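You operate a simulated robot arm through the tools that you are given. There is no shell and no other tool. Be economical: measure what you need, move in short steps, check, and stop when the job is done.

You run a simulated two-armed robot. Do the job below in one go: nothing can be reset, and whatever is moved stays where it is left.

Task
Take the red plug and leave it on the front of the can shelf. Then put the yellow plug on the front of the can shelf. Then close the mill one right door. Then put the green clip in the carton on the top of the labelled black drum. Then fetch the wrench and set it on the lower shelf of the small stand. Then take the green board on the top of the labelled silver drum and put it away on the top of the test bench. Then put the bucket on the top of the labelled blue drum away on the lower shelf of the cans bench. Then take the red board on the top of the decanting bench and put it away on the top of the test bench. Do these in the order given. Set down upright: red plug, yellow plug, wrench.

It is judged by the outcome, as a careful person would: the job done as asked, and still so three seconds after it is handed in. It fails if anything else is knocked over, pushed out of place, dropped, spilled or broken.

Robot
Two 7-joint arms with two-finger parallel grippers on one trunk, on a base that drives. Base frame: it is fixed to the floor where the robot stands at the start and does not move with it; the origin is under the middle of the robot, x ahead of it, y to its left, z up. Units: m, rad, N and s.
The left shoulder is at the start at [0.05, 0.177, 1.054], the right one opposite. With the tool pointing down near the work surface each hand reaches from about 0.22 to 0.7 m from the robot's upright axis, wherever it stands, measured 20 degrees to its own side. Places, roughly: bucket (22x21x21 cm) [-3.7, -7.6, 1]; carton [-3, -6.5, 1]; front of the can shelf (30x16 cm) [3.66, 0.48, 0.8]; green board (6x10x2 cm) [-3.1, -5.8, 0.9]; green clip (3x3x12 cm) [-3.4, -5.3, 0.9]; lower shelf of the cans bench [1.6, -1.3, 0.3]; lower shelf of the small stand [-3.1, -5.2, 0.3]; mill one right door [-1.4, -0.5, 0.5]; red board (6x10x2 cm) [2.7, -12.8, 0.9]; red plug (6x6x11 cm) [0.5, 0, 0.8]; top of the test bench [7.4, -7, 0.9]; wrench (29x6x6 cm) [-3.2, -5.4, 0.8]; yellow plug (6x6x11 cm) [0.5, 0.1, 0.8]. Payload 3.43 kg a hand.
The tool frame of a hand sits at the grasp point between the pads (the TCP): z along the fingers, y along the line on which they close. The tips reach 0.034 m beyond it. Largest opening 0.128 m; finger width 0.024, thickness 0.012; the body of the gripper, 0.048 by 0.13 m, starts 0.096 m behind the TCP.
Orientation is told as [roll, pitch, yaw] about the base's x, y, z axes, in that order, counted from this pose: with the fingers straight down and closing along the base's y, the tool's x points along the base's -x, its y along +y and its z along -z.

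Tools
- The arms move only by the tool arm_command. It takes "left_deltas", "right_deltas" or both (then of equal length, played together; a hand with none holds still); each is a list of rows, each an object of numbers (a shift or turn left out is 0, a gripper value left out holds the last): "dx", "dy", "dz": the shift along the tool's x, y, z in m; "ax", "ay", "az": the turn, a rotation vector about the tool's x, y, z in rad; "jaw": the opening, from 0 (shut) to 1 (fully open). In form: [{"dx": .., "dy": .., "dz": .., "ax": .., "ay": .., "az": .., "jaw": ..}, ...]. A call has 1 to 8 rows; each row shifts and turns the commanded pose from where the row before left it, along the tool's axes as they then stand. Rows are played at 5 a second. More than 0.05 m and 0.15 rad between two rows, or a gripper value outside its range, and nothing of the call is played. Where a pose cannot be reached the arm comes as near as it can. A force on the tool above 40 N (or 10 N above the force at the start of the call, whichever is more), or a blocked arm, ends the call early, and 0.2 s more pass. Each finger travels about 0.108 m/s and halts on what it meets, pressing with about 22 N; the grip force reading is that of the motor and also rises with nothing between the fingers. The clock runs only during rows and for 0.2 s after the last one: add rows that do not move to give the fingers time. It gives the time, the measured TCP pose, the force on the tool (base axes), the opening and the grip force at its end, in the units of the frame above (readings bear some noise), with the torque about the TCP (base axes, N m) and any sound that the robot's microphone picked up, and new pictures: "pictures" is both (left out), scene, wrist or none (wrist: the cameras of the hands that moved).
- Cameras (640 x 400 px; columns grow to the right, rows downward): "scene" is now at [0.1594, -0.0038, 1.222]; the picture's right is [-0.05, -1.00, 0.00], its down [-0.52, 0.02, -0.85] and it looks along [0.85, -0.04, -0.53] (base axes); focal length 283 px, centre (320, 200). "left" rides on the left gripper at [0.076, 0.011, -0.16] in its tool frame; the picture's right is [-0.15, 0.99, 0.00], its down [-0.88, -0.13, -0.46] and it looks along [-0.45, -0.07, 0.89] (tool axes); focal length 234 px, centre (320, 200). "right" rides on the right gripper at [0.076, -0.011, -0.16] in its tool frame; the picture's right is [0.15, 0.99, 0.00], its down [-0.88, 0.13, -0.46] and it looks along [-0.45, 0.07, 0.89] (tool axes); focal length 234 px, centre (320, 200). There is no depth. A picture from a camera that has moved, and an enlarged one, comes with that camera's place and axes in the base frame and with its lens.
- move_column(by): slides the trunk up (or, below 0, down) by that many m; the arms and the scene camera ride with it, the base frame stays. It gives what a move gives, with no picture.
- drive_base(legs): drives the robot by 1 to 6 legs, each [ahead, turn to the left] in m and rad, along the robot's own axes; the way and the turn of a leg run together, so that a leg with both is an arc; at most 1.5 m and 3.142 rad a leg. The arms and the cameras ride along, it lands a little off, and it stops where it bumps. It gives what a move gives, and a new picture of the scene camera.
- turn_head(pan, tilt): turns the head with the scene camera to pan (to the left, within 1.396 rad either way) and tilt (down, from -0.506 to 1.204), counted from straight ahead of the robot. It gives what a move gives, and a new picture of the scene camera.
- enlarge(camera, box): a new picture of the part [left, top, right, bottom] of that camera's present view, enlarged. No time passes.
- job_done(): hands the job in; it is judged then, once.

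Go step by step. Nothing tells you exact positions but the pictures and the camera data: compare them with the known pose of the tool, close in by small moves and look again before you grip or let go. The budget is 217 turns and 260 pictures, counting those below and the enlarged ones. Unless the task says otherwise, let go and move clear before handing in.

The tools are called after ">>>" by a JSON object that holds its "fn" and its "kwargs". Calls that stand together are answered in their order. arm_command: Moves the arms, as the interface text tells. Its arguments: {"type":"object","properties":{"left_deltas":{"type":"array","items":{"type":"object","properties":{"dx":{"type":"number"},"dy":{"type":"number"},"dz":{"type":"number"},"ax":{"type":"number"},"ay":{"type":"number"},"az":{"type":"number"},"jaw":{"type":"number"}}}},"right_deltas":{"type":"array","items":{"type":"object","properties":{"dx":{"type":"number"},"dy":{"type":"number"},"dz":{"type":"number"},"ax":{"type":"number"},"ay":{"type":"number"},"az":{"type":"number"},"jaw":{"type":"number"}}}},"pictures":{"type":"string","enum":["both","scene","wrist","none"]}},"required":[]} The other tools are called the same way: move_column (by) slides the trunk up or down; drive_base (legs) drives the base; turn_head (pan, tilt) turns the head that bears the scene camera; enlarge (camera, box) takes an enlarged picture of a part of a camera's view; job_done () hands the job in.

At the start:

```text
clock: 0.0
left_ee_pos: [0.5049, 0.2388, 0.9712]
left_ee_rot: [-0.001, 0.001, 0.001]
left_force: [0.1, 0.4, -0.3]
left_wrist_torque: [0.04, -0.01, 0.01]
left_finger_gap: 0.1279
left_grip_force: 0.1
right_ee_pos: [0.4167, -0.1418, 1.0328]
right_ee_rot: [0.0, -0.002, -0.001]
right_force: [-0.4, 0.5, 0.9]
right_wrist_torque: [0.0, -0.01, 0.01]
right_finger_gap: 0.1279
right_grip_force: 0.0
trunk travel left (down, up): [-0.225, 0.176]
robot x, y, heading: [-0.0025, -0.003, 0.001]
head pan, tilt: [-0.045, 0.553]
```

scene: 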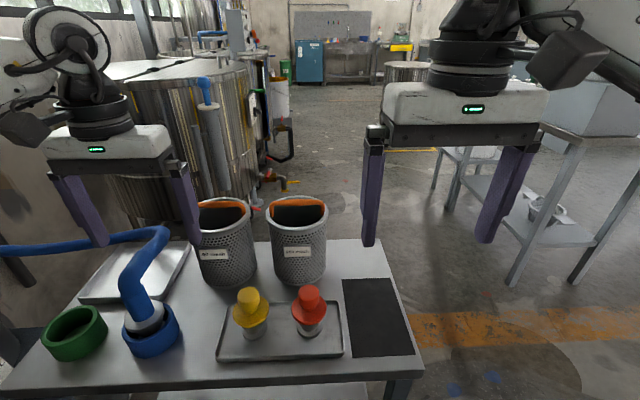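
right: 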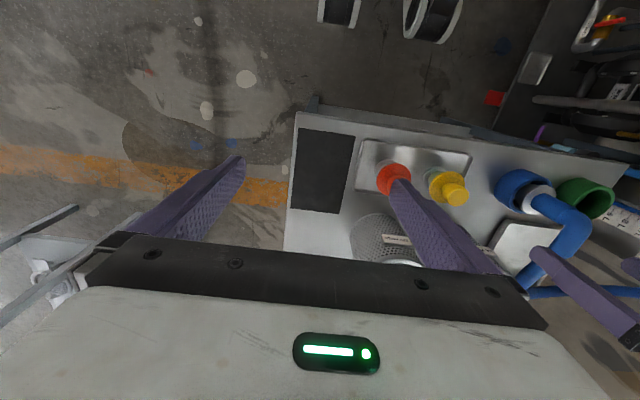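
left: 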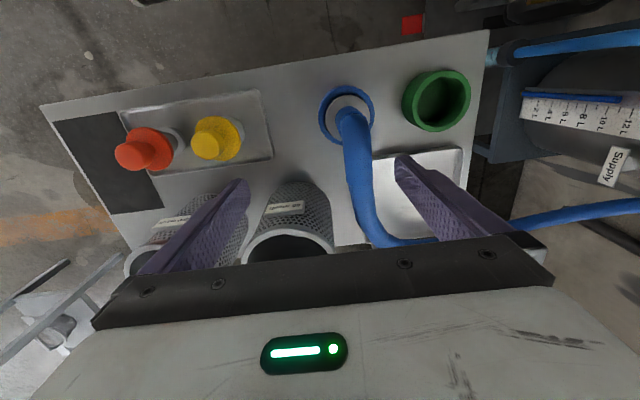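

The red and yellow plugs stand on a tray in front of me, at about (0.47, 0.0) and (0.47, 0.1). I'll enlarge to see their shape.

>>> {"fn": "enlarge", "kwargs": {"camera": "scene", "box": [200, 260, 360, 360]}}

>>> {"fn": "turn_head", "kwargs": {"pan": 0.0, "tilt": 0.15}}

```text
4.00 times, centred on (280, 310) of scene
camera zoom: at [0.1594, -0.0038, 1.222], right [-0.05, -1.0, 0.0], down [-0.52, 0.02, -0.85], along [0.85, -0.04, -0.53], focal length 1131 px, centre (480, -240)
```

zoom: 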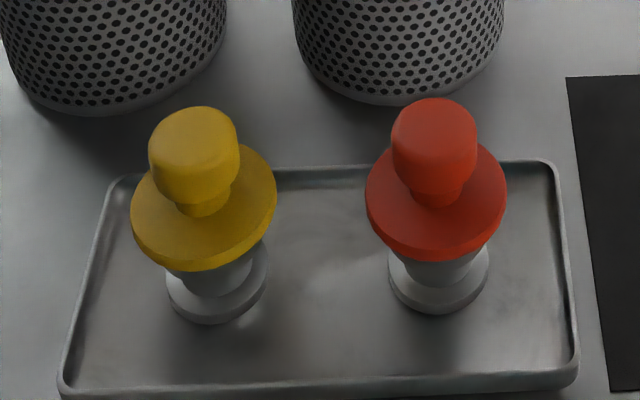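

```text
clock: 0.9
left_ee_pos: [0.5038, 0.2397, 0.9702]
left_ee_rot: [-0.001, -0.001, 0.004]
left_force: [0.4, 0.1, 0.2]
left_wrist_torque: [-0.01, 0.01, 0.0]
left_finger_gap: 0.128
left_grip_force: 0.1
right_ee_pos: [0.4173, -0.1429, 1.0326]
right_ee_rot: [-0.002, 0.0, -0.001]
right_force: [-0.4, 0.2, 0.5]
right_wrist_torque: [-0.01, 0.0, 0.01]
right_finger_gap: 0.128
right_grip_force: 0.1
trunk travel left (down, up): [-0.225, 0.176]
robot x, y, heading: [-0.0001, 0.0041, -0.0]
head pan, tilt: [0.0, 0.15]
camera scene: at [0.1625, 0.0003, 1.2591], right [0.0, -1.0, 0.0], down [-0.15, 0.0, -0.99], along [0.99, 0.0, -0.15], focal length 283 px, centre (320, 200)
```

scene: 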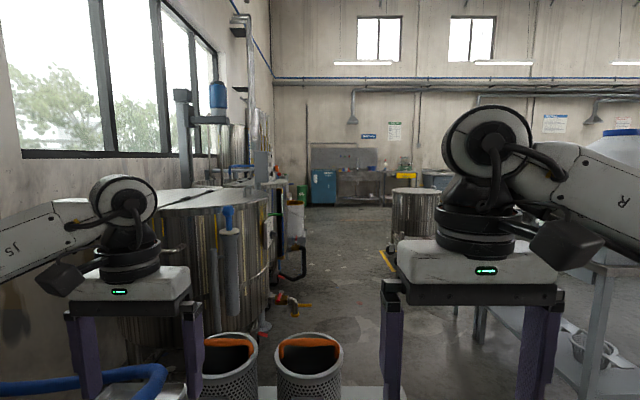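

Each plug has a round knob on top, above a wider flange. I'll grip the knobs from above. First the right hand goes above the red one.

>>> {"fn": "arm_command", "kwargs": {"right_deltas": [{"dx": -0.014, "dy": 0.036, "dz": 0.028, "jaw": 0.7}, {"dx": -0.014, "dy": 0.036, "dz": 0.028}, {"dx": -0.014, "dy": 0.036, "dz": 0.028}, {"dx": -0.014, "dy": 0.036, "dz": 0.028}, {}], "pictures": "wrist"}}

>>> {"fn": "turn_head", "kwargs": {"pan": 0.0, "tilt": 0.7}}

```text
clock: 2.1
left_ee_pos: [0.5039, 0.2392, 0.9704]
left_ee_rot: [0.001, 0.001, 0.003]
left_force: [-0.3, -0.4, 0.5]
left_wrist_torque: [0.03, -0.01, 0.01]
left_finger_gap: 0.1283
left_grip_force: 0.0
right_ee_pos: [0.4726, -0.0003, 0.9212]
right_ee_rot: [0.001, 0.002, 0.001]
right_force: [-0.5, 0.6, -0.2]
right_wrist_torque: [-0.02, -0.03, -0.01]
right_finger_gap: 0.0894
right_grip_force: 0.1
trunk travel left (down, up): [-0.225, 0.176]
robot x, y, heading: [-0.0015, -0.0032, -0.001]
head pan, tilt: [0.0, 0.15]
camera right: at [0.3969, -0.0124, 1.0813], right [-0.15, 0.99, 0.0], down [0.88, 0.13, 0.46], along [0.45, 0.07, -0.89], focal length 234 px, centre (320, 200)
```

right: 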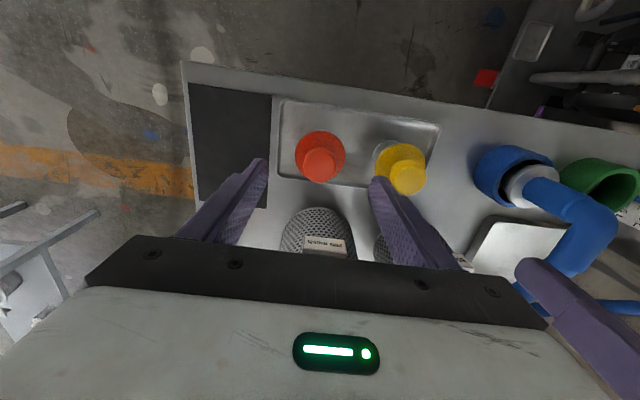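

```text
clock: 3.0
left_ee_pos: [0.5044, 0.2388, 0.9706]
left_ee_rot: [0.0, -0.001, 0.001]
left_force: [0.1, -0.6, 0.0]
left_wrist_torque: [0.01, 0.03, 0.03]
left_finger_gap: 0.1282
left_grip_force: 0.1
right_ee_pos: [0.4732, -0.0005, 0.9215]
right_ee_rot: [0.0, 0.002, 0.0]
right_force: [0.9, 1.3, 0.2]
right_wrist_torque: [0.01, 0.05, 0.0]
right_finger_gap: 0.0897
right_grip_force: 0.1
trunk travel left (down, up): [-0.225, 0.176]
robot x, y, heading: [0.0028, -0.0016, 0.004]
head pan, tilt: [0.0, 0.7]
camera scene: at [0.1548, 0.0003, 1.2092], right [0.0, -1.0, 0.0], down [-0.64, 0.0, -0.77], along [0.77, 0.0, -0.64], focal length 283 px, centre (320, 200)
```

scene: 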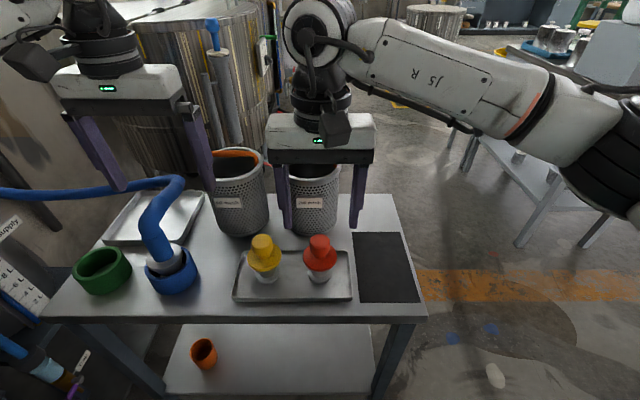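

The right hand is centred on the red knob. I'll go down, grip and lift.

>>> {"fn": "arm_command", "kwargs": {"right_deltas": [{"dx": -0.002, "dz": 0.035}, {"dz": 0.032}, {}, {"jaw": 0.0}, {}, {}, {}], "pictures": "wrist"}}

```text
clock: 4.6
left_ee_pos: [0.5029, 0.2393, 0.9699]
left_ee_rot: [0.0, 0.001, 0.001]
left_force: [0.5, 0.0, -0.2]
left_wrist_torque: [-0.02, -0.01, 0.0]
left_finger_gap: 0.1279
left_grip_force: 0.0
right_ee_pos: [0.4756, 0.0012, 0.8525]
right_ee_rot: [-0.001, 0.0, 0.0]
right_force: [-0.7, 0.1, -0.5]
right_wrist_torque: [-0.01, 0.0, 0.0]
right_finger_gap: 0.0347
right_grip_force: 22.2
trunk travel left (down, up): [-0.225, 0.176]
robot x, y, heading: [-0.0008, 0.0005, 0.001]
head pan, tilt: [0.0, 0.7]
camera right: at [0.3995, -0.0102, 1.0132], right [-0.15, 0.99, 0.0], down [0.88, 0.13, 0.46], along [0.45, 0.07, -0.89], focal length 234 px, centre (320, 200)
```

right: 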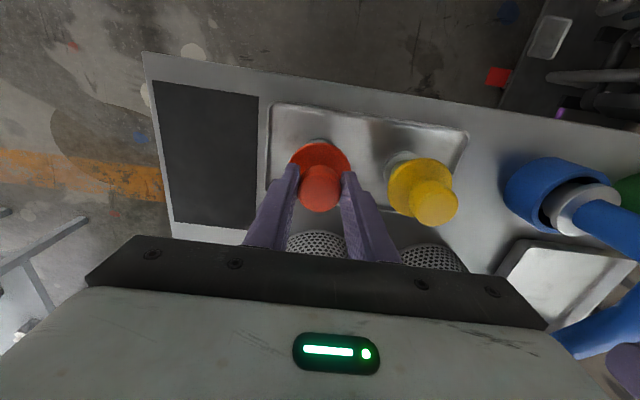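

The red plug is held (gap 0.035). I'll lift it and move it aside to the right, then bring the left hand over the yellow one.

>>> {"fn": "arm_command", "kwargs": {"right_deltas": [{"dz": -0.03}, {"dz": -0.045}, {"dz": -0.045}, {"dy": -0.04, "dz": -0.025}, {"dy": -0.049}, {"dy": -0.049}, {"dy": -0.049}, {}], "pictures": "none"}}

>>> {"fn": "arm_command", "kwargs": {"left_deltas": [{"dx": 0.008, "dy": -0.036, "dz": 0.0, "jaw": 0.7}, {"dx": 0.008, "dy": -0.036}, {"dx": 0.008, "dy": -0.036, "dz": 0.02}, {"dx": 0.006, "dy": -0.035, "dz": 0.03}, {}], "pictures": "both"}}

```text
clock: 6.4
left_ee_pos: [0.5052, 0.2397, 0.9708]
left_ee_rot: [-0.002, -0.001, 0.002]
left_force: [0.2, 0.2, -0.1]
left_wrist_torque: [0.0, 0.0, 0.01]
left_finger_gap: 0.1283
left_grip_force: 0.0
right_ee_pos: [0.4741, -0.1866, 0.998]
right_ee_rot: [-0.002, 0.0, -0.003]
right_force: [0.6, 0.6, -2.3]
right_wrist_torque: [-0.04, 0.01, 0.0]
right_finger_gap: 0.0349
right_grip_force: 21.8
trunk travel left (down, up): [-0.225, 0.176]
robot x, y, heading: [-0.0012, 0.0044, -0.0]
head pan, tilt: [0.0, 0.7]
```

```text
clock: 7.6
left_ee_pos: [0.473, 0.0947, 0.9201]
left_ee_rot: [-0.001, 0.0, 0.003]
left_force: [0.3, -0.7, 0.2]
left_wrist_torque: [-0.04, 0.0, -0.02]
left_finger_gap: 0.0896
left_grip_force: 0.1
right_ee_pos: [0.4748, -0.1882, 0.9982]
right_ee_rot: [-0.001, -0.001, 0.001]
right_force: [0.2, 0.3, -1.4]
right_wrist_torque: [-0.01, 0.02, 0.0]
right_finger_gap: 0.0352
right_grip_force: 22.2
trunk travel left (down, up): [-0.225, 0.176]
robot x, y, heading: [0.0, -0.0007, -0.005]
head pan, tilt: [0.0, 0.7]
camera scene: at [0.1548, 0.0003, 1.2091], right [0.0, -1.0, 0.0], down [-0.64, 0.0, -0.76], along [0.76, 0.0, -0.64], focal length 283 px, centre (320, 200)
camera left: at [0.3977, 0.107, 1.0794], right [0.14, 0.99, 0.0], down [0.88, -0.13, 0.46], along [0.45, -0.07, -0.89], focal length 234 px, centre (320, 200)
```

scene: 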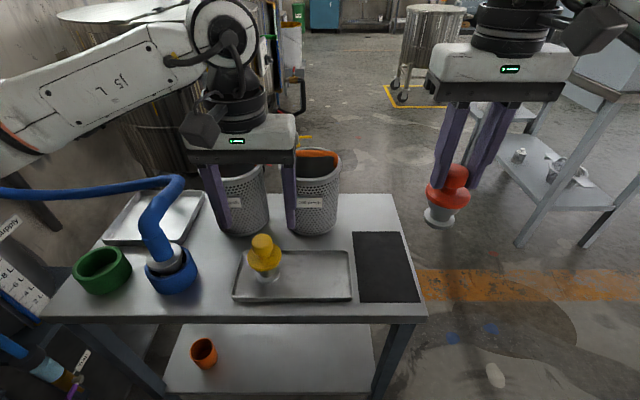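
left: 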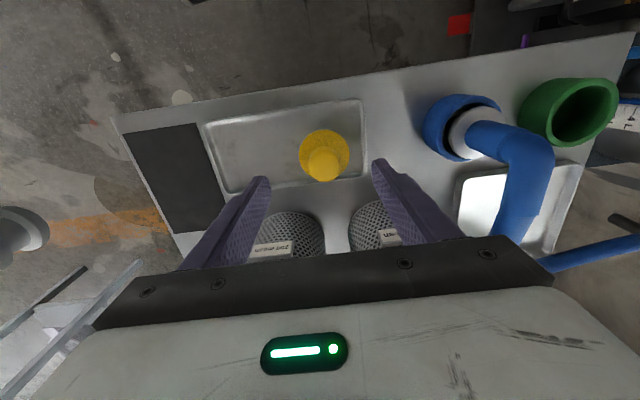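

The left hand is centred on the yellow knob. I'll go down, grip and lift.

>>> {"fn": "arm_command", "kwargs": {"left_deltas": [{"dx": -0.002, "dy": 0.001, "dz": 0.035}, {"dz": 0.032}, {}, {"jaw": 0.0}, {}, {}, {}], "pictures": "none"}}

>>> {"fn": "arm_command", "kwargs": {"left_deltas": [{"dz": -0.03}, {"dz": -0.045}, {"dz": -0.045}, {"dz": -0.025}, {"dx": 0.02, "dy": 0.04}, {"dx": 0.02, "dy": 0.04}, {}], "pictures": "none"}}

>>> {"fn": "turn_head", "kwargs": {"pan": -0.1, "tilt": 0.3}}

```text
clock: 9.2
left_ee_pos: [0.4756, 0.096, 0.8527]
left_ee_rot: [0.0, 0.0, 0.002]
left_force: [0.1, -0.5, -0.1]
left_wrist_torque: [0.0, -0.03, 0.01]
left_finger_gap: 0.0351
left_grip_force: 21.9
right_ee_pos: [0.4745, -0.1874, 0.9979]
right_ee_rot: [0.0, 0.0, -0.001]
right_force: [0.1, 0.4, -2.1]
right_wrist_torque: [0.03, 0.04, 0.0]
right_finger_gap: 0.0351
right_grip_force: 21.8
trunk travel left (down, up): [-0.225, 0.176]
robot x, y, heading: [0.0001, -0.001, -0.001]
head pan, tilt: [0.0, 0.7]
```

```text
clock: 10.8
left_ee_pos: [0.4384, 0.1771, 0.9987]
left_ee_rot: [0.001, 0.001, 0.0]
left_force: [-0.2, 0.6, -1.7]
left_wrist_torque: [0.01, -0.01, 0.01]
left_finger_gap: 0.0352
left_grip_force: 21.7
right_ee_pos: [0.4746, -0.1877, 0.9989]
right_ee_rot: [0.001, 0.002, 0.0]
right_force: [-0.4, 1.1, -1.5]
right_wrist_torque: [0.0, 0.03, 0.0]
right_finger_gap: 0.0348
right_grip_force: 21.9
trunk travel left (down, up): [-0.225, 0.176]
robot x, y, heading: [-0.0003, -0.0032, -0.001]
head pan, tilt: [0.0, 0.7]
```

```text
clock: 11.7
left_ee_pos: [0.4378, 0.177, 0.9984]
left_ee_rot: [0.0, 0.0, 0.002]
left_force: [-0.6, 0.2, -2.4]
left_wrist_torque: [0.01, -0.04, 0.02]
left_finger_gap: 0.0349
left_grip_force: 21.9
right_ee_pos: [0.4736, -0.1861, 0.999]
right_ee_rot: [0.0, 0.0, 0.0]
right_force: [-0.5, -0.5, -2.3]
right_wrist_torque: [-0.02, 0.02, -0.04]
right_finger_gap: 0.0351
right_grip_force: 22.1
trunk travel left (down, up): [-0.225, 0.176]
robot x, y, heading: [0.0037, 0.0021, -0.002]
head pan, tilt: [-0.099, 0.3]
camera scene: at [0.1629, -0.009, 1.2451], right [-0.1, -1.0, 0.0], down [-0.3, 0.03, -0.95], along [0.95, -0.09, -0.3], focal length 283 px, centre (320, 200)
```

scene: 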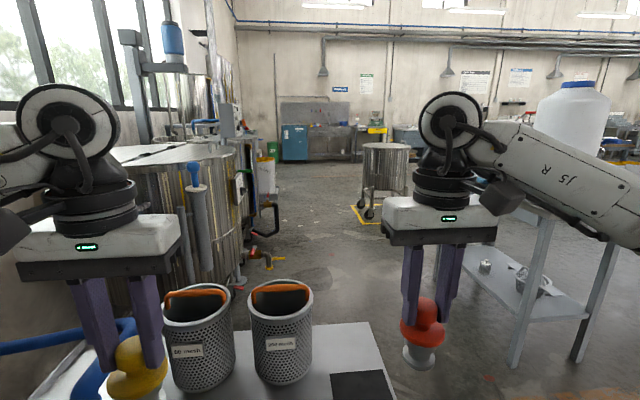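

Both plugs are held. I'll back away from the table and look right before driving around it.

>>> {"fn": "drive_base", "kwargs": {"legs": [[-0.4, 0.0]]}}

>>> {"fn": "turn_head", "kwargs": {"pan": -1.0, "tilt": 0.4}}

```text
clock: 14.2
left_ee_pos: [0.0379, 0.1768, 1.0005]
left_ee_rot: [0.0, 0.0, 0.0]
left_force: [1.3, -0.7, -1.0]
left_wrist_torque: [0.0, 0.01, 0.01]
left_finger_gap: 0.0349
left_grip_force: 22.4
right_ee_pos: [0.0748, -0.187, 0.9989]
right_ee_rot: [-0.001, -0.001, 0.001]
right_force: [-0.2, -0.1, -1.6]
right_wrist_torque: [0.01, 0.03, 0.02]
right_finger_gap: 0.0349
right_grip_force: 21.7
trunk travel left (down, up): [-0.225, 0.176]
robot x, y, heading: [-0.4031, -0.0035, 0.003]
head pan, tilt: [-0.099, 0.3]
camera scene: at [-0.2373, -0.009, 1.2452], right [-0.1, -1.0, 0.0], down [-0.29, 0.03, -0.96], along [0.95, -0.09, -0.3], focal length 283 px, centre (320, 200)
```

scene: 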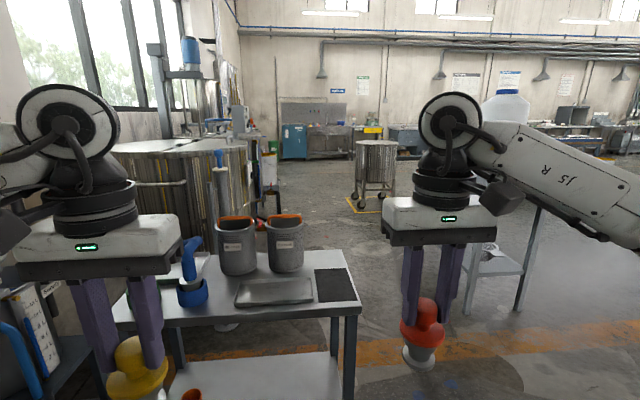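

```text
clock: 15.4
left_ee_pos: [0.0382, 0.1768, 0.9997]
left_ee_rot: [-0.002, 0.0, 0.003]
left_force: [0.5, 0.3, -2.3]
left_wrist_torque: [-0.01, 0.02, -0.02]
left_finger_gap: 0.0348
left_grip_force: 21.9
right_ee_pos: [0.0753, -0.1867, 0.9975]
right_ee_rot: [0.0, 0.0, -0.001]
right_force: [0.3, 1.2, -2.1]
right_wrist_torque: [0.01, 0.01, 0.01]
right_finger_gap: 0.035
right_grip_force: 22.2
trunk travel left (down, up): [-0.225, 0.176]
robot x, y, heading: [-0.4012, -0.0001, 0.001]
head pan, tilt: [-1.0, 0.4]
camera scene: at [-0.2798, -0.0776, 1.2359], right [-0.84, -0.54, 0.0], down [-0.21, 0.33, -0.92], along [0.5, -0.77, -0.39], focal length 283 px, centre (320, 200)
```

scene: 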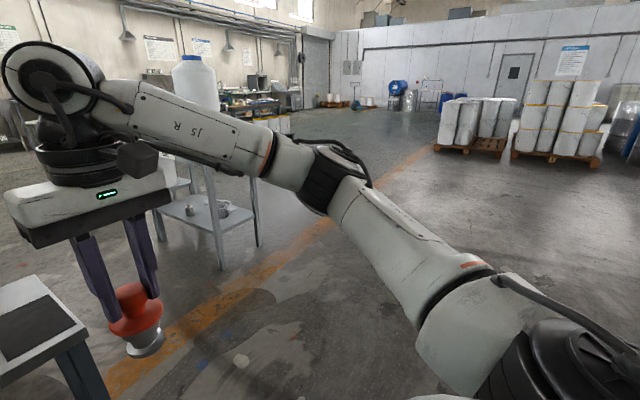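

The way to the right is clear. I'll drive around the table.

>>> {"fn": "drive_base", "kwargs": {"legs": [[0.0, -1.1], [0.65, 0.0], [0.0, 1.1], [1.4, 0.0]]}}

>>> {"fn": "turn_head", "kwargs": {"pan": 0.25, "tilt": 0.3}}

```text
clock: 31.2
left_ee_pos: [1.7185, -0.461, 0.999]
left_ee_rot: [-0.001, 0.0, -0.037]
left_force: [0.0, -0.3, -0.9]
left_wrist_torque: [0.04, 0.01, 0.02]
left_finger_gap: 0.0348
left_grip_force: 22.1
right_ee_pos: [1.7425, -0.8249, 0.9985]
right_ee_rot: [-0.001, 0.0, -0.04]
right_force: [-0.6, 0.3, -0.7]
right_wrist_torque: [0.01, 0.02, -0.02]
right_finger_gap: 0.0348
right_grip_force: 21.9
trunk travel left (down, up): [-0.225, 0.176]
robot x, y, heading: [1.2726, -0.6213, -0.04]
head pan, tilt: [-1.0, 0.4]
camera scene: at [1.3915, -0.7027, 1.2359], right [-0.86, -0.51, 0.0], down [-0.2, 0.34, -0.92], along [0.47, -0.79, -0.39], focal length 283 px, centre (320, 200)
```

scene: 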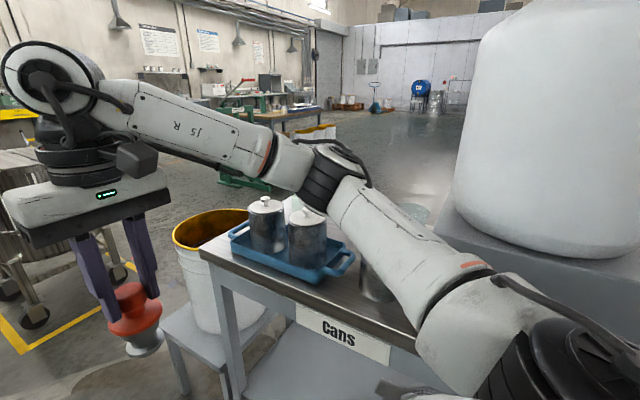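

```text
clock: 32.6
left_ee_pos: [1.7177, -0.4602, 0.999]
left_ee_rot: [0.001, 0.0, -0.037]
left_force: [-0.1, -0.4, -1.9]
left_wrist_torque: [-0.01, 0.0, -0.01]
left_finger_gap: 0.0349
left_grip_force: 21.8
right_ee_pos: [1.7413, -0.8252, 0.9983]
right_ee_rot: [0.0, 0.0, -0.038]
right_force: [0.2, -1.0, -0.7]
right_wrist_torque: [0.04, 0.02, -0.01]
right_finger_gap: 0.0348
right_grip_force: 22.0
trunk travel left (down, up): [-0.225, 0.176]
robot x, y, heading: [1.2745, -0.621, -0.041]
head pan, tilt: [0.25, 0.3]
camera scene: at [1.4356, -0.6034, 1.2452], right [0.21, -0.98, 0.0], down [-0.29, -0.06, -0.96], along [0.93, 0.2, -0.3], focal length 283 px, centre (320, 200)
```

scene: 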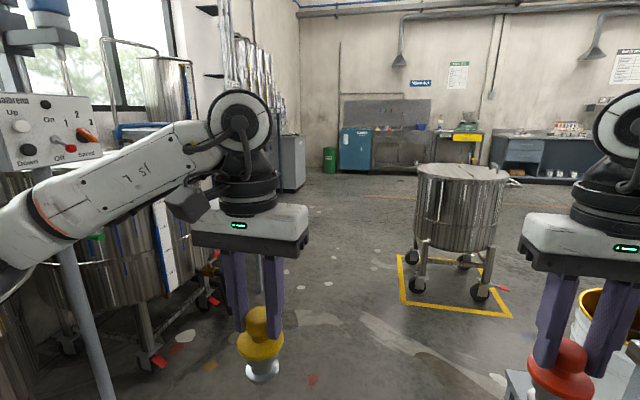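

The spot for the can shelf is hidden behind the left wrist. I'll drive nearer.

>>> {"fn": "drive_base", "kwargs": {"legs": [[0.0, 0.3], [0.9, 0.0]]}}

```text
clock: 38.4
left_ee_pos: [2.5245, -0.1014, 0.9987]
left_ee_rot: [0.001, 0.0, 0.262]
left_force: [-0.8, 0.7, -1.0]
left_wrist_torque: [0.05, -0.01, 0.02]
left_finger_gap: 0.0345
left_grip_force: 21.8
right_ee_pos: [2.6545, -0.4428, 0.9979]
right_ee_rot: [0.001, 0.0, 0.259]
right_force: [-0.9, -0.7, -1.2]
right_wrist_torque: [-0.01, -0.02, 0.0]
right_finger_gap: 0.035
right_grip_force: 22.2
trunk travel left (down, up): [-0.225, 0.176]
robot x, y, heading: [2.1492, -0.3854, 0.26]
head pan, tilt: [0.25, 0.3]
camera scene: at [2.2965, -0.3218, 1.2451], right [0.49, -0.87, 0.0], down [-0.26, -0.14, -0.96], along [0.83, 0.47, -0.3], focal length 283 px, centre (320, 200)
```

scene: 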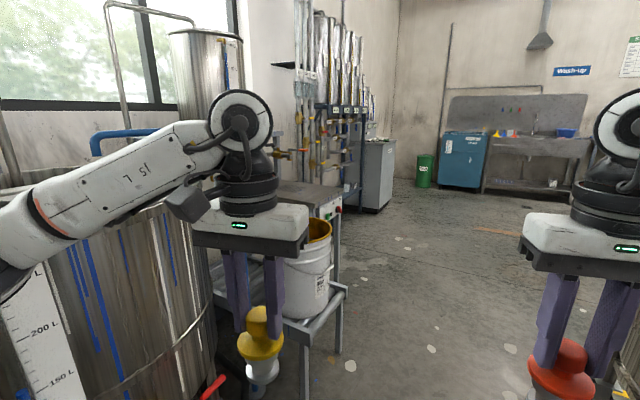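

>>> {"fn": "enlarge", "kwargs": {"camera": "scene", "box": [240, 130, 400, 390]}}

```text
1.54 times, centred on (320, 260) of scene
camera zoom: at [2.2965, -0.3218, 1.2451], right [0.49, -0.87, 0.0], down [-0.26, -0.14, -0.96], along [0.83, 0.47, -0.3], focal length 435 px, centre (320, 108)
```

zoom: 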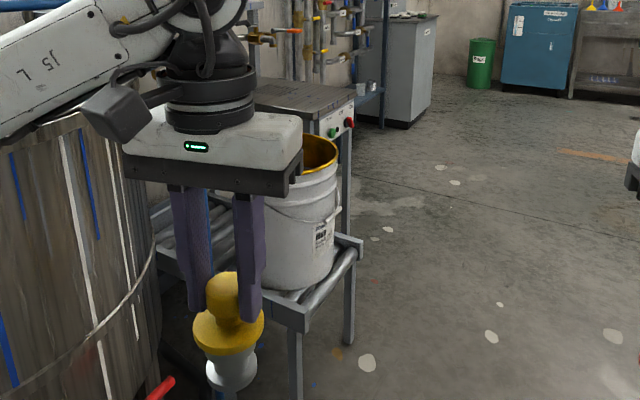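

A roller conveyor with a bucket stands there, with something behind it. I need a view from the right-hand side.

>>> {"fn": "drive_base", "kwargs": {"legs": [[0.0, -0.4], [1.1, 0.0]]}}

>>> {"fn": "turn_head", "kwargs": {"pan": 1.1, "tilt": 0.4}}

```text
clock: 45.2
left_ee_pos: [3.7019, -0.454, 0.999]
left_ee_rot: [0.001, -0.001, -0.164]
left_force: [0.2, 0.6, -2.2]
left_wrist_torque: [0.02, 0.02, 0.02]
left_finger_gap: 0.0351
left_grip_force: 21.8
right_ee_pos: [3.6768, -0.8197, 0.9993]
right_ee_rot: [0.0, 0.0, -0.168]
right_force: [-0.9, -1.1, -2.0]
right_wrist_torque: [-0.03, 0.02, -0.01]
right_finger_gap: 0.0348
right_grip_force: 21.6
trunk travel left (down, up): [-0.225, 0.176]
robot x, y, heading: [3.2433, -0.5563, -0.169]
head pan, tilt: [0.25, 0.3]
camera scene: at [3.4033, -0.5595, 1.2451], right [0.08, -1.0, 0.0], down [-0.3, -0.02, -0.96], along [0.95, 0.08, -0.3], focal length 283 px, centre (320, 200)
```

scene: 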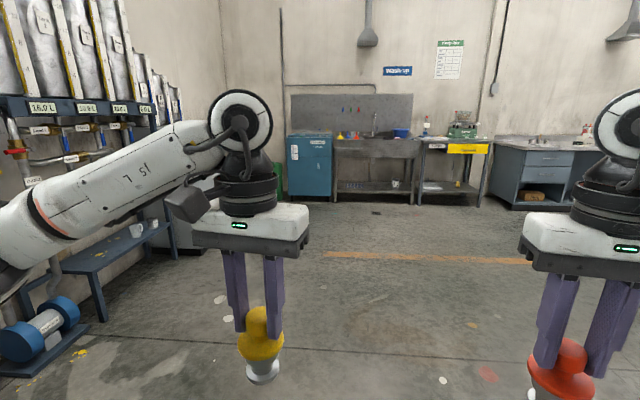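

```text
clock: 46.4
left_ee_pos: [3.7019, -0.4538, 0.9994]
left_ee_rot: [0.001, 0.0, -0.166]
left_force: [0.3, -0.5, -0.9]
left_wrist_torque: [0.02, 0.01, 0.0]
left_finger_gap: 0.0347
left_grip_force: 22.1
right_ee_pos: [3.677, -0.8193, 0.9991]
right_ee_rot: [0.001, 0.002, -0.167]
right_force: [0.1, 0.0, -1.6]
right_wrist_torque: [0.02, -0.02, 0.02]
right_finger_gap: 0.0351
right_grip_force: 21.6
trunk travel left (down, up): [-0.225, 0.176]
robot x, y, heading: [3.2433, -0.558, -0.163]
head pan, tilt: [1.1, 0.4]
camera scene: at [3.3654, -0.4928, 1.2359], right [0.8, -0.6, 0.0], down [-0.23, -0.31, -0.92], along [0.55, 0.74, -0.39], focal length 283 px, centre (320, 200)
```

scene: 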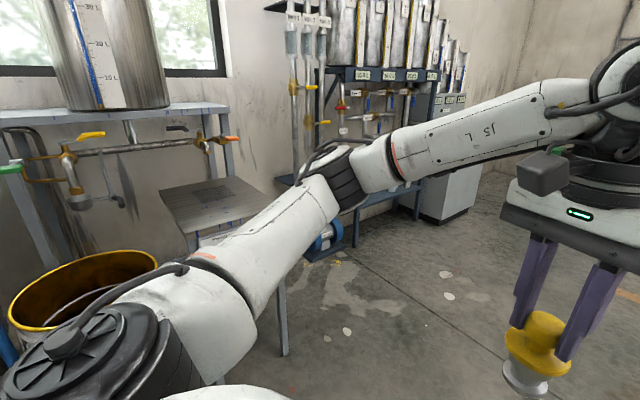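

The dark slatted top in the left middle, at about (3.63, 0.53, 0.8), looks like the can shelf. I'll stand squarely in front of it, facing +y.

>>> {"fn": "drive_base", "kwargs": {"legs": [[0.42, 0.0], [0.0, 1.735]]}}

>>> {"fn": "turn_head", "kwargs": {"pan": 0.0, "tilt": 0.45}}

```text
clock: 48.1
left_ee_pos: [3.9219, -0.4944, 0.999]
left_ee_rot: [-0.003, 0.001, -0.172]
left_force: [-0.1, 0.5, -1.6]
left_wrist_torque: [-0.04, -0.04, 0.04]
left_finger_gap: 0.035
left_grip_force: 21.9
right_ee_pos: [3.8971, -0.8575, 0.9994]
right_ee_rot: [-0.001, 0.001, -0.172]
right_force: [-0.2, 0.8, -1.2]
right_wrist_torque: [0.02, 0.0, 0.02]
right_finger_gap: 0.035
right_grip_force: 22.0
trunk travel left (down, up): [-0.225, 0.176]
robot x, y, heading: [3.4586, -0.5925, -0.172]
head pan, tilt: [1.1, 0.4]
stopped in leg 1: the robot was blocked; the commanded pose is now the measured one
camera scene: at [3.5855, -0.5312, 1.2358], right [0.8, -0.6, 0.0], down [-0.23, -0.31, -0.92], along [0.55, 0.74, -0.39], focal length 283 px, centre (320, 200)
```

scene: 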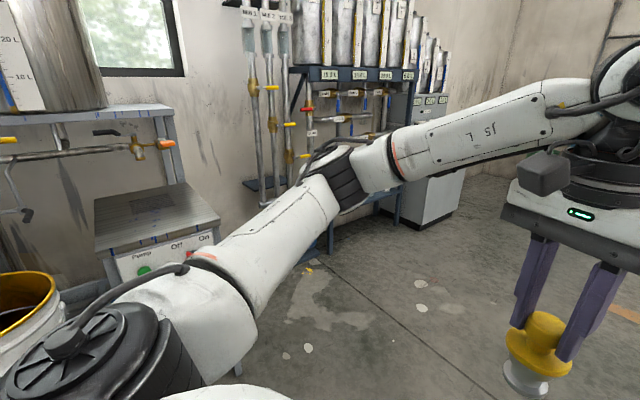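

```text
clock: 49.5
left_ee_pos: [3.923, -0.4942, 0.9999]
left_ee_rot: [-0.001, 0.0, -0.17]
left_force: [-0.7, 0.6, -1.4]
left_wrist_torque: [-0.01, 0.03, -0.02]
left_finger_gap: 0.0348
left_grip_force: 21.7
right_ee_pos: [3.8962, -0.8592, 0.9989]
right_ee_rot: [0.001, 0.002, -0.17]
right_force: [-0.1, 0.2, -1.7]
right_wrist_torque: [-0.02, 0.0, -0.01]
right_finger_gap: 0.0351
right_grip_force: 22.0
trunk travel left (down, up): [-0.225, 0.176]
robot x, y, heading: [3.4622, -0.5943, -0.167]
head pan, tilt: [0.0, 0.45]
camera scene: at [3.6205, -0.6212, 1.2312], right [-0.17, -0.99, 0.0], down [-0.43, 0.07, -0.9], along [0.89, -0.15, -0.44], focal length 283 px, centre (320, 200)
```

scene: 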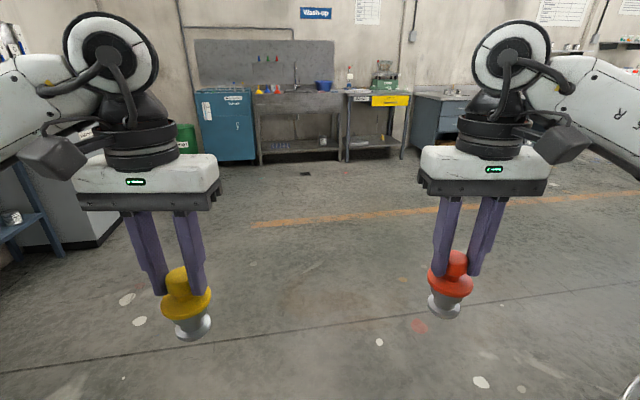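

The drive was blocked, so I'll look down to the right to see what I touched.

>>> {"fn": "turn_head", "kwargs": {"pan": -1.1, "tilt": 0.7}}

```text
clock: 50.8
left_ee_pos: [3.9208, -0.4942, 0.9999]
left_ee_rot: [0.0, -0.001, -0.171]
left_force: [0.2, 0.7, -0.8]
left_wrist_torque: [-0.01, 0.03, 0.02]
left_finger_gap: 0.0348
left_grip_force: 21.9
right_ee_pos: [3.8963, -0.8594, 0.9987]
right_ee_rot: [0.001, 0.0, -0.17]
right_force: [0.4, 0.1, -1.8]
right_wrist_torque: [0.0, 0.01, 0.0]
right_finger_gap: 0.035
right_grip_force: 21.6
trunk travel left (down, up): [-0.225, 0.176]
robot x, y, heading: [3.4584, -0.5927, -0.168]
head pan, tilt: [-1.1, 0.7]
camera scene: at [3.5551, -0.6868, 1.2091], right [-0.95, -0.3, 0.0], down [-0.19, 0.62, -0.76], along [0.23, -0.73, -0.64], focal length 283 px, centre (320, 200)
```

scene: 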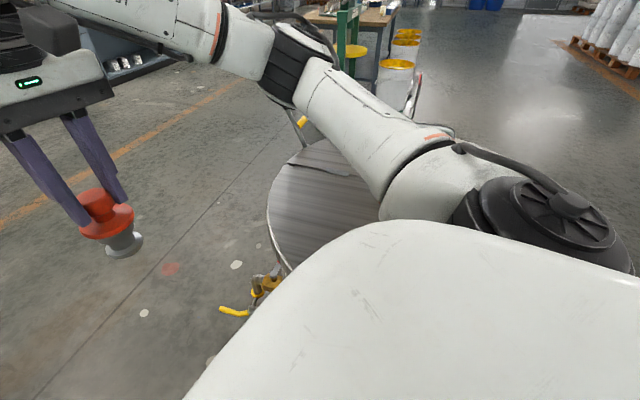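

The wheeled vat is right beside me. I'll back off and approach along a path further left.

>>> {"fn": "drive_base", "kwargs": {"legs": [[-0.3, 0.0], [0.0, 0.65], [0.55, 0.0], [0.0, 1.09]]}}

>>> {"fn": "turn_head", "kwargs": {"pan": 0.0, "tilt": 0.55}}

```text
clock: 60.1
left_ee_pos: [3.4749, 0.1494, 0.9995]
left_ee_rot: [0.0, -0.001, 1.563]
left_force: [0.3, -1.1, -1.9]
left_wrist_torque: [0.02, -0.03, 0.02]
left_finger_gap: 0.0348
left_grip_force: 22.2
right_ee_pos: [3.8398, 0.1843, 0.9977]
right_ee_rot: [-0.001, 0.0, 1.562]
right_force: [0.1, -1.0, -1.4]
right_wrist_torque: [0.01, 0.03, -0.04]
right_finger_gap: 0.0351
right_grip_force: 22.6
trunk travel left (down, up): [-0.225, 0.176]
robot x, y, heading: [3.6459, -0.289, 1.562]
head pan, tilt: [-1.1, 0.7]
camera scene: at [3.7242, -0.1812, 1.2091], right [0.45, -0.89, 0.0], down [-0.58, -0.29, -0.77], along [0.68, 0.34, -0.64], focal length 283 px, centre (320, 200)
```

scene: 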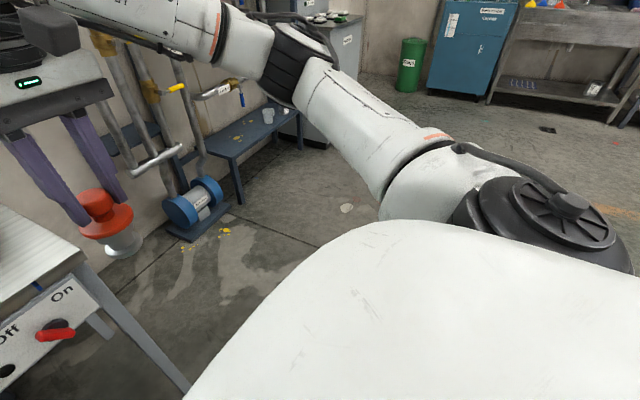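

```text
clock: 61.4
left_ee_pos: [3.4758, 0.1484, 0.9997]
left_ee_rot: [-0.001, 0.001, 1.564]
left_force: [-0.2, -0.5, -1.2]
left_wrist_torque: [-0.02, 0.01, -0.01]
left_finger_gap: 0.0352
left_grip_force: 22.3
right_ee_pos: [3.8386, 0.183, 0.9979]
right_ee_rot: [-0.001, 0.0, 1.562]
right_force: [-0.1, 0.5, -1.8]
right_wrist_torque: [-0.06, 0.06, -0.01]
right_finger_gap: 0.035
right_grip_force: 21.6
trunk travel left (down, up): [-0.225, 0.176]
robot x, y, heading: [3.6512, -0.2902, 1.561]
head pan, tilt: [0.0, 0.55]
camera scene: at [3.6492, -0.1293, 1.2222], right [1.0, -0.01, 0.0], down [0.0, -0.52, -0.85], along [0.01, 0.85, -0.52], focal length 283 px, centre (320, 200)
```

scene: 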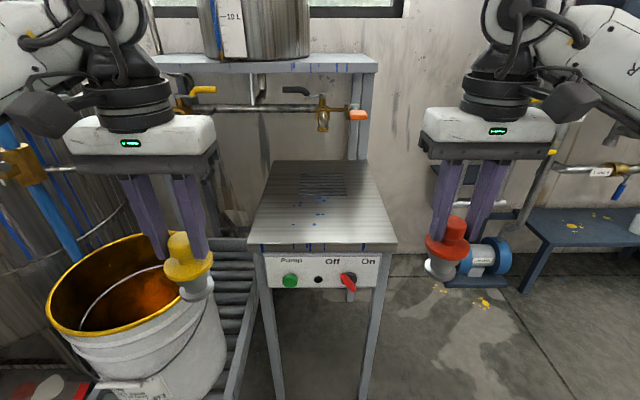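

I face the can shelf squarely. Its top is about z 0.77, from x 3.48 to 3.84, with its front edge near y 0.40. I'll creep 0.12 m closer and then bring the right hand, with red, over the front.

>>> {"fn": "drive_base", "kwargs": {"legs": [[0.12, 0.0]]}}

```text
clock: 62.7
left_ee_pos: [3.4769, 0.2709, 0.9994]
left_ee_rot: [0.001, 0.0, 1.561]
left_force: [-0.1, 1.1, -2.4]
left_wrist_torque: [-0.02, 0.01, -0.03]
left_finger_gap: 0.0347
left_grip_force: 22.0
right_ee_pos: [3.8404, 0.3041, 0.999]
right_ee_rot: [-0.001, 0.003, 1.56]
right_force: [0.1, -0.1, -2.3]
right_wrist_torque: [-0.01, 0.01, 0.01]
right_finger_gap: 0.0349
right_grip_force: 21.6
trunk travel left (down, up): [-0.225, 0.176]
robot x, y, heading: [3.6495, -0.1688, 1.565]
head pan, tilt: [0.0, 0.55]
camera scene: at [3.6504, -0.0079, 1.2221], right [1.0, -0.01, 0.0], down [-0.01, -0.52, -0.85], along [0.01, 0.85, -0.52], focal length 283 px, centre (320, 200)
```

scene: 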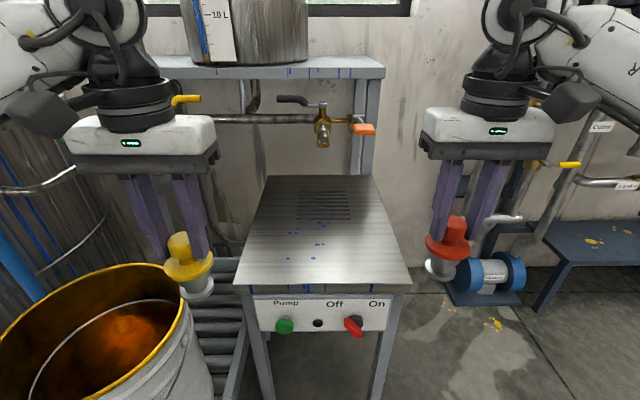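

>>> {"fn": "arm_command", "kwargs": {"right_deltas": [{"dx": -0.04, "dy": 0.025}, {"dx": -0.042, "dy": 0.028}, {"dx": -0.042, "dy": 0.028, "dz": 0.01}, {"dx": -0.042, "dy": 0.029, "dz": 0.02}, {"dz": 0.03}, {}], "pictures": "both"}}

```text
refused: row 2 steps farther than a row can; nothing moved
```

>>> {"fn": "arm_command", "kwargs": {"right_deltas": [{"dx": -0.036, "dy": 0.022}, {"dx": -0.036, "dy": 0.022}, {"dx": -0.036, "dy": 0.022, "dz": 0.01}, {"dx": -0.036, "dy": 0.022, "dz": 0.02}, {"dx": -0.022, "dy": 0.022, "dz": 0.03}, {}], "pictures": "both"}}

```text
clock: 64.1
left_ee_pos: [3.4765, 0.2696, 0.9982]
left_ee_rot: [-0.001, 0.001, 1.561]
left_force: [0.3, 0.6, -2.4]
left_wrist_torque: [-0.02, -0.02, -0.02]
left_finger_gap: 0.035
left_grip_force: 22.3
right_ee_pos: [3.7406, 0.4585, 0.9448]
right_ee_rot: [0.001, 0.0, 1.561]
right_force: [0.2, 0.3, -1.3]
right_wrist_torque: [-0.01, -0.01, -0.02]
right_finger_gap: 0.0349
right_grip_force: 21.7
right hand out of reach, approached as far as the arm can: row 5
trunk travel left (down, up): [-0.225, 0.176]
robot x, y, heading: [3.6489, -0.1694, 1.563]
head pan, tilt: [0.0, 0.55]
camera scene: at [3.6502, -0.0084, 1.2222], right [1.0, -0.01, 0.0], down [0.0, -0.52, -0.85], along [0.01, 0.85, -0.52], focal length 283 px, centre (320, 200)
camera right: at [3.7509, 0.3815, 1.105], right [-0.99, -0.14, 0.0], down [-0.12, 0.88, 0.46], along [-0.06, 0.45, -0.89], focal length 234 px, centre (320, 200)
```

scene: 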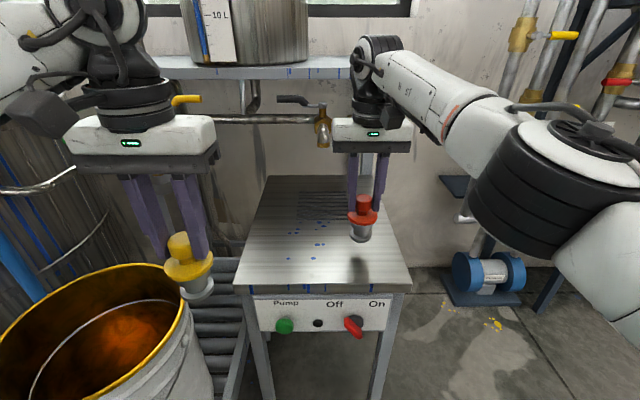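
right: 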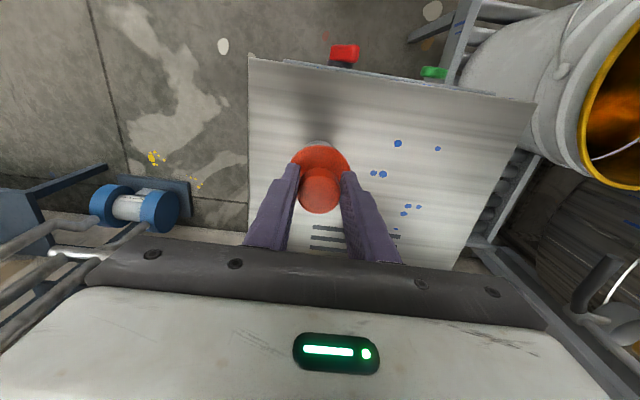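

y = 0.46 is within the front strip. I'll lower with the trunk, then feel for contact with the arm.

>>> {"fn": "move_column", "kwargs": {"by": -0.05}}

>>> {"fn": "arm_command", "kwargs": {"right_deltas": [{"dz": 0.005}, {"dz": 0.004}, {}], "pictures": "scene"}}

```text
clock: 65.0
left_ee_pos: [3.4772, 0.2696, 0.9503]
left_ee_rot: [0.0, -0.001, 1.561]
left_force: [-0.6, 0.3, -1.9]
left_wrist_torque: [0.02, 0.01, -0.02]
left_finger_gap: 0.0346
left_grip_force: 22.4
right_ee_pos: [3.7422, 0.4569, 0.8976]
right_ee_rot: [-0.001, -0.003, 1.559]
right_force: [2.6, 1.6, 14.7]
right_wrist_torque: [0.33, -0.1, -0.02]
right_finger_gap: 0.035
right_grip_force: 22.1
trunk travel left (down, up): [-0.175, 0.226]
robot x, y, heading: [3.6488, -0.1688, 1.558]
head pan, tilt: [0.0, 0.55]
```

```text
clock: 65.9
left_ee_pos: [3.4765, 0.2692, 0.9485]
left_ee_rot: [-0.003, -0.003, 1.561]
left_force: [-0.4, -0.6, -1.8]
left_wrist_torque: [0.01, 0.01, -0.02]
left_finger_gap: 0.0351
left_grip_force: 21.6
right_ee_pos: [3.7408, 0.4584, 0.8949]
right_ee_rot: [0.001, -0.014, 1.561]
right_force: [1.6, -2.1, 15.0]
right_wrist_torque: [-0.46, -0.08, 0.01]
right_finger_gap: 0.035
right_grip_force: 21.8
trunk travel left (down, up): [-0.175, 0.226]
robot x, y, heading: [3.649, -0.1713, 1.564]
head pan, tilt: [0.0, 0.55]
stopped in row 3 (right hand): the force on the tool passed its limit at 40 N (the readings are from after the stop); the commanded pose is now the measured one
camera scene: at [3.6503, -0.0099, 1.1719], right [1.0, -0.01, 0.0], down [-0.01, -0.52, -0.85], along [0.01, 0.85, -0.52], focal length 283 px, centre (320, 200)
```

scene: 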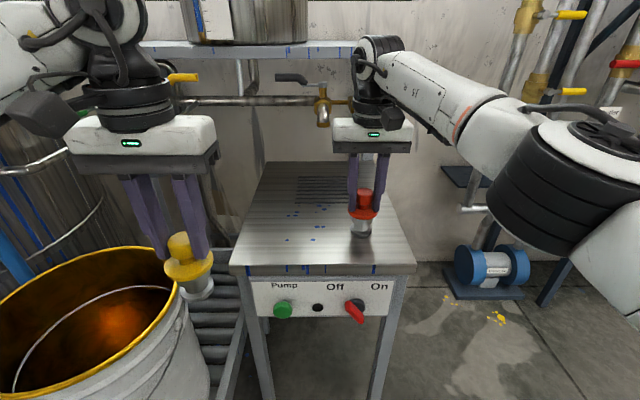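

It's standing on the shelf. I'll ease off, release and rise.

>>> {"fn": "arm_command", "kwargs": {"right_deltas": [{"dz": -0.002, "ay": 0.0}, {}, {"jaw": 0.6}, {}, {}, {"dz": -0.03}, {"dz": -0.045}, {"dz": -0.04}], "pictures": "scene"}}

```text
clock: 67.7
left_ee_pos: [3.4776, 0.2705, 0.9498]
left_ee_rot: [-0.001, 0.0, 1.561]
left_force: [0.5, 0.4, -1.1]
left_wrist_torque: [-0.06, -0.02, -0.06]
left_finger_gap: 0.0349
left_grip_force: 22.0
right_ee_pos: [3.7517, 0.4307, 0.9903]
right_ee_rot: [0.001, -0.011, 1.561]
right_force: [-0.3, -0.5, -0.6]
right_wrist_torque: [0.01, 0.05, -0.02]
right_finger_gap: 0.0767
right_grip_force: 0.0
right hand out of reach, approached as far as the arm can: row 6, 7, 8
trunk travel left (down, up): [-0.175, 0.226]
robot x, y, heading: [3.6462, -0.1692, 1.565]
head pan, tilt: [0.0, 0.55]
camera scene: at [3.6505, -0.0083, 1.1721], right [1.0, -0.01, 0.0], down [-0.01, -0.52, -0.85], along [0.01, 0.85, -0.52], focal length 283 px, centre (320, 200)
```

scene: 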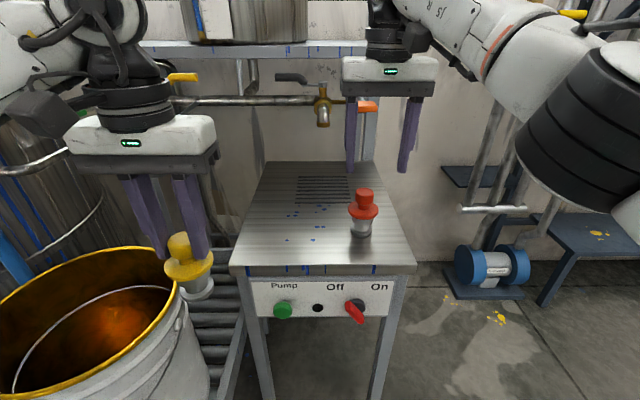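

Red stands upright. Next I retract the right hand and bring yellow over the shelf with the left.

>>> {"fn": "arm_command", "kwargs": {"right_deltas": [{"dx": 0.04, "dy": -0.02}, {"dx": 0.04, "dy": -0.02}, {"dx": 0.04, "dy": -0.02}, {"dx": 0.03, "dy": -0.03}, {}, {}], "left_deltas": [{"dx": -0.036, "dy": -0.024}, {"dx": -0.036, "dy": -0.024}, {"dx": -0.036, "dy": -0.024}, {"dx": -0.036, "dy": -0.024}, {"dx": -0.036, "dy": -0.024}, {}], "pictures": "both"}}

```text
clock: 69.1
left_ee_pos: [3.5979, 0.4362, 0.9464]
left_ee_rot: [0.002, -0.001, 1.559]
left_force: [0.0, -0.2, -1.0]
left_wrist_torque: [0.01, 0.06, 0.01]
left_finger_gap: 0.0349
left_grip_force: 22.4
left hand out of reach, approached as far as the arm can: row 5
right_ee_pos: [3.8417, 0.2804, 0.991]
right_ee_rot: [0.002, -0.01, 1.559]
right_force: [0.7, -0.9, -0.6]
right_wrist_torque: [0.0, 0.08, 0.01]
right_finger_gap: 0.0768
right_grip_force: 0.0
trunk travel left (down, up): [-0.175, 0.226]
robot x, y, heading: [3.6503, -0.1683, 1.563]
head pan, tilt: [0.0, 0.55]
camera scene: at [3.6512, -0.0088, 1.1723], right [1.0, -0.01, 0.0], down [-0.01, -0.52, -0.85], along [0.01, 0.85, -0.52], focal length 283 px, centre (320, 200)
camera right: at [3.8515, 0.2023, 1.1494], right [-0.99, -0.14, 0.0], down [-0.12, 0.88, 0.46], along [-0.06, 0.46, -0.89], focal length 234 px, centre (320, 200)
camera left: at [3.5846, 0.361, 1.1055], right [-0.99, 0.16, 0.0], down [0.14, 0.88, 0.46], along [0.07, 0.45, -0.89], focal length 234 px, centre (320, 200)
```

scene: 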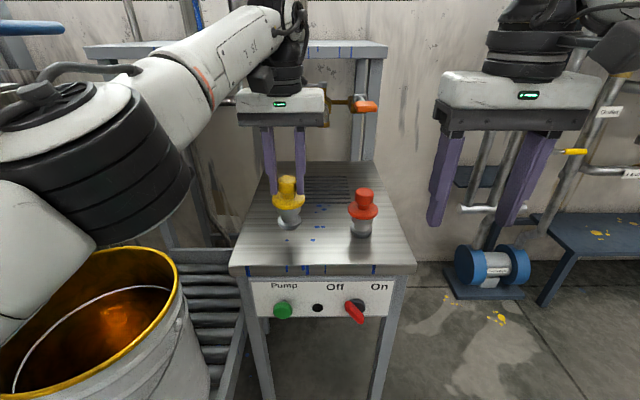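
right: 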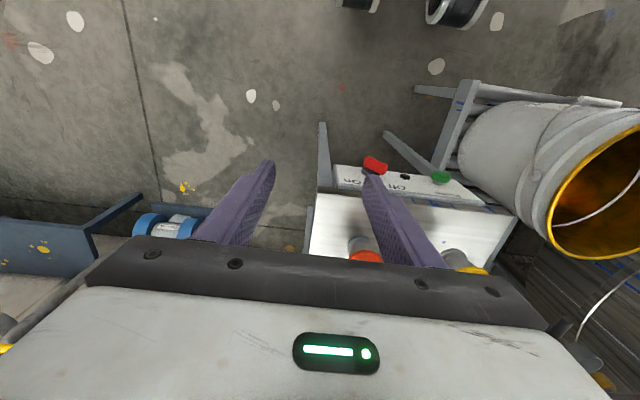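
left: 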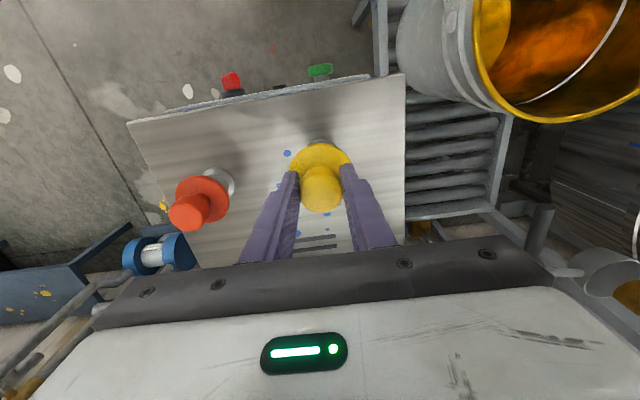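

Yellow is over the front at (3.60, 0.44). I'll lower it with the trunk and the arm.

>>> {"fn": "move_column", "kwargs": {"by": -0.044}}

>>> {"fn": "arm_command", "kwargs": {"left_deltas": [{"dz": 0.004}, {"dz": 0.003}, {}], "pictures": "none"}}

```text
clock: 70.0
left_ee_pos: [3.5956, 0.4368, 0.9052]
left_ee_rot: [-0.002, -0.006, 1.563]
left_force: [-0.3, 3.6, 17.7]
left_wrist_torque: [0.19, 0.0, 0.0]
left_finger_gap: 0.0353
left_grip_force: 22.1
right_ee_pos: [3.8407, 0.2799, 0.948]
right_ee_rot: [0.0, -0.011, 1.56]
right_force: [-0.4, -0.4, -0.9]
right_wrist_torque: [0.0, 0.0, -0.01]
right_finger_gap: 0.077
right_grip_force: 0.0
trunk travel left (down, up): [-0.131, 0.27]
robot x, y, heading: [3.6495, -0.1719, 1.563]
head pan, tilt: [0.0, 0.55]
```

```text
clock: 70.8
left_ee_pos: [3.596, 0.4378, 0.8976]
left_ee_rot: [0.0, -0.002, 1.562]
left_force: [-4.3, -1.1, 17.3]
left_wrist_torque: [-0.01, 0.08, 0.05]
left_finger_gap: 0.0348
left_grip_force: 22.1
right_ee_pos: [3.8411, 0.2799, 0.9483]
right_ee_rot: [-0.001, -0.011, 1.561]
right_force: [0.1, 0.7, 0.6]
right_wrist_torque: [-0.03, -0.02, 0.0]
right_finger_gap: 0.0769
right_grip_force: 0.0
trunk travel left (down, up): [-0.131, 0.27]
robot x, y, heading: [3.6488, -0.1675, 1.561]
head pan, tilt: [0.0, 0.55]
```

>>> {"fn": "arm_command", "kwargs": {"left_deltas": [{"dz": -0.001}, {"jaw": 0.6}, {}, {}, {"dz": -0.03}, {"dz": -0.045}, {"dz": -0.04}, {"dx": 0.04}], "pictures": "none"}}

>>> {"fn": "arm_command", "kwargs": {"left_deltas": [{"dx": 0.045}, {"dx": 0.045, "dy": 0.02}, {"dx": 0.03, "dy": 0.04}, {"dx": 0.0, "dy": 0.04}, {}], "pictures": "scene"}}

```text
clock: 72.6
left_ee_pos: [3.587, 0.362, 0.9969]
left_ee_rot: [-0.005, 0.001, 1.565]
left_force: [4.0, -2.2, -1.9]
left_wrist_torque: [0.29, 0.41, -0.03]
left_finger_gap: 0.0767
left_grip_force: 0.0
left hand out of reach, approached as far as the arm can: row 5, 6, 7
right_ee_pos: [3.8395, 0.2798, 0.9463]
right_ee_rot: [0.001, -0.011, 1.562]
right_force: [0.8, -0.2, -0.2]
right_wrist_torque: [0.01, 0.04, 0.0]
right_finger_gap: 0.0769
right_grip_force: 0.0
trunk travel left (down, up): [-0.131, 0.27]
robot x, y, heading: [3.6488, -0.1702, 1.56]
head pan, tilt: [0.0, 0.55]
```

```text
clock: 73.8
left_ee_pos: [3.4831, 0.2418, 0.995]
left_ee_rot: [-0.001, -0.001, 1.56]
left_force: [0.3, 0.1, 1.0]
left_wrist_torque: [0.01, -0.05, -0.02]
left_finger_gap: 0.0772
left_grip_force: 0.1
right_ee_pos: [3.8409, 0.2806, 0.9454]
right_ee_rot: [0.001, -0.008, 1.56]
right_force: [-1.1, -1.1, 1.0]
right_wrist_torque: [0.0, 0.0, 0.0]
right_finger_gap: 0.0765
right_grip_force: 0.1
trunk travel left (down, up): [-0.131, 0.27]
robot x, y, heading: [3.6467, -0.1671, 1.562]
head pan, tilt: [0.0, 0.55]
camera scene: at [3.6505, -0.0086, 1.1282], right [1.0, -0.01, 0.0], down [-0.01, -0.52, -0.85], along [0.01, 0.85, -0.52], focal length 283 px, centre (320, 200)
```

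scene: 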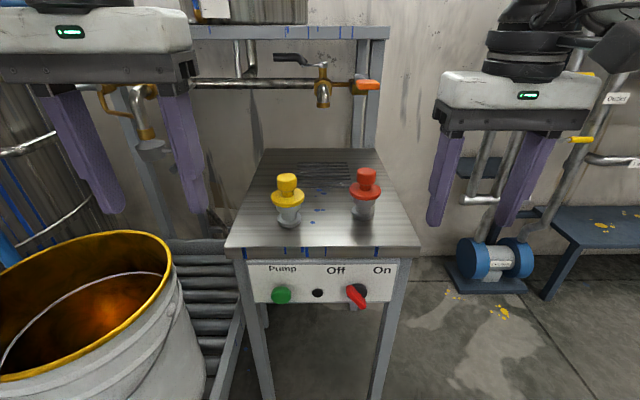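

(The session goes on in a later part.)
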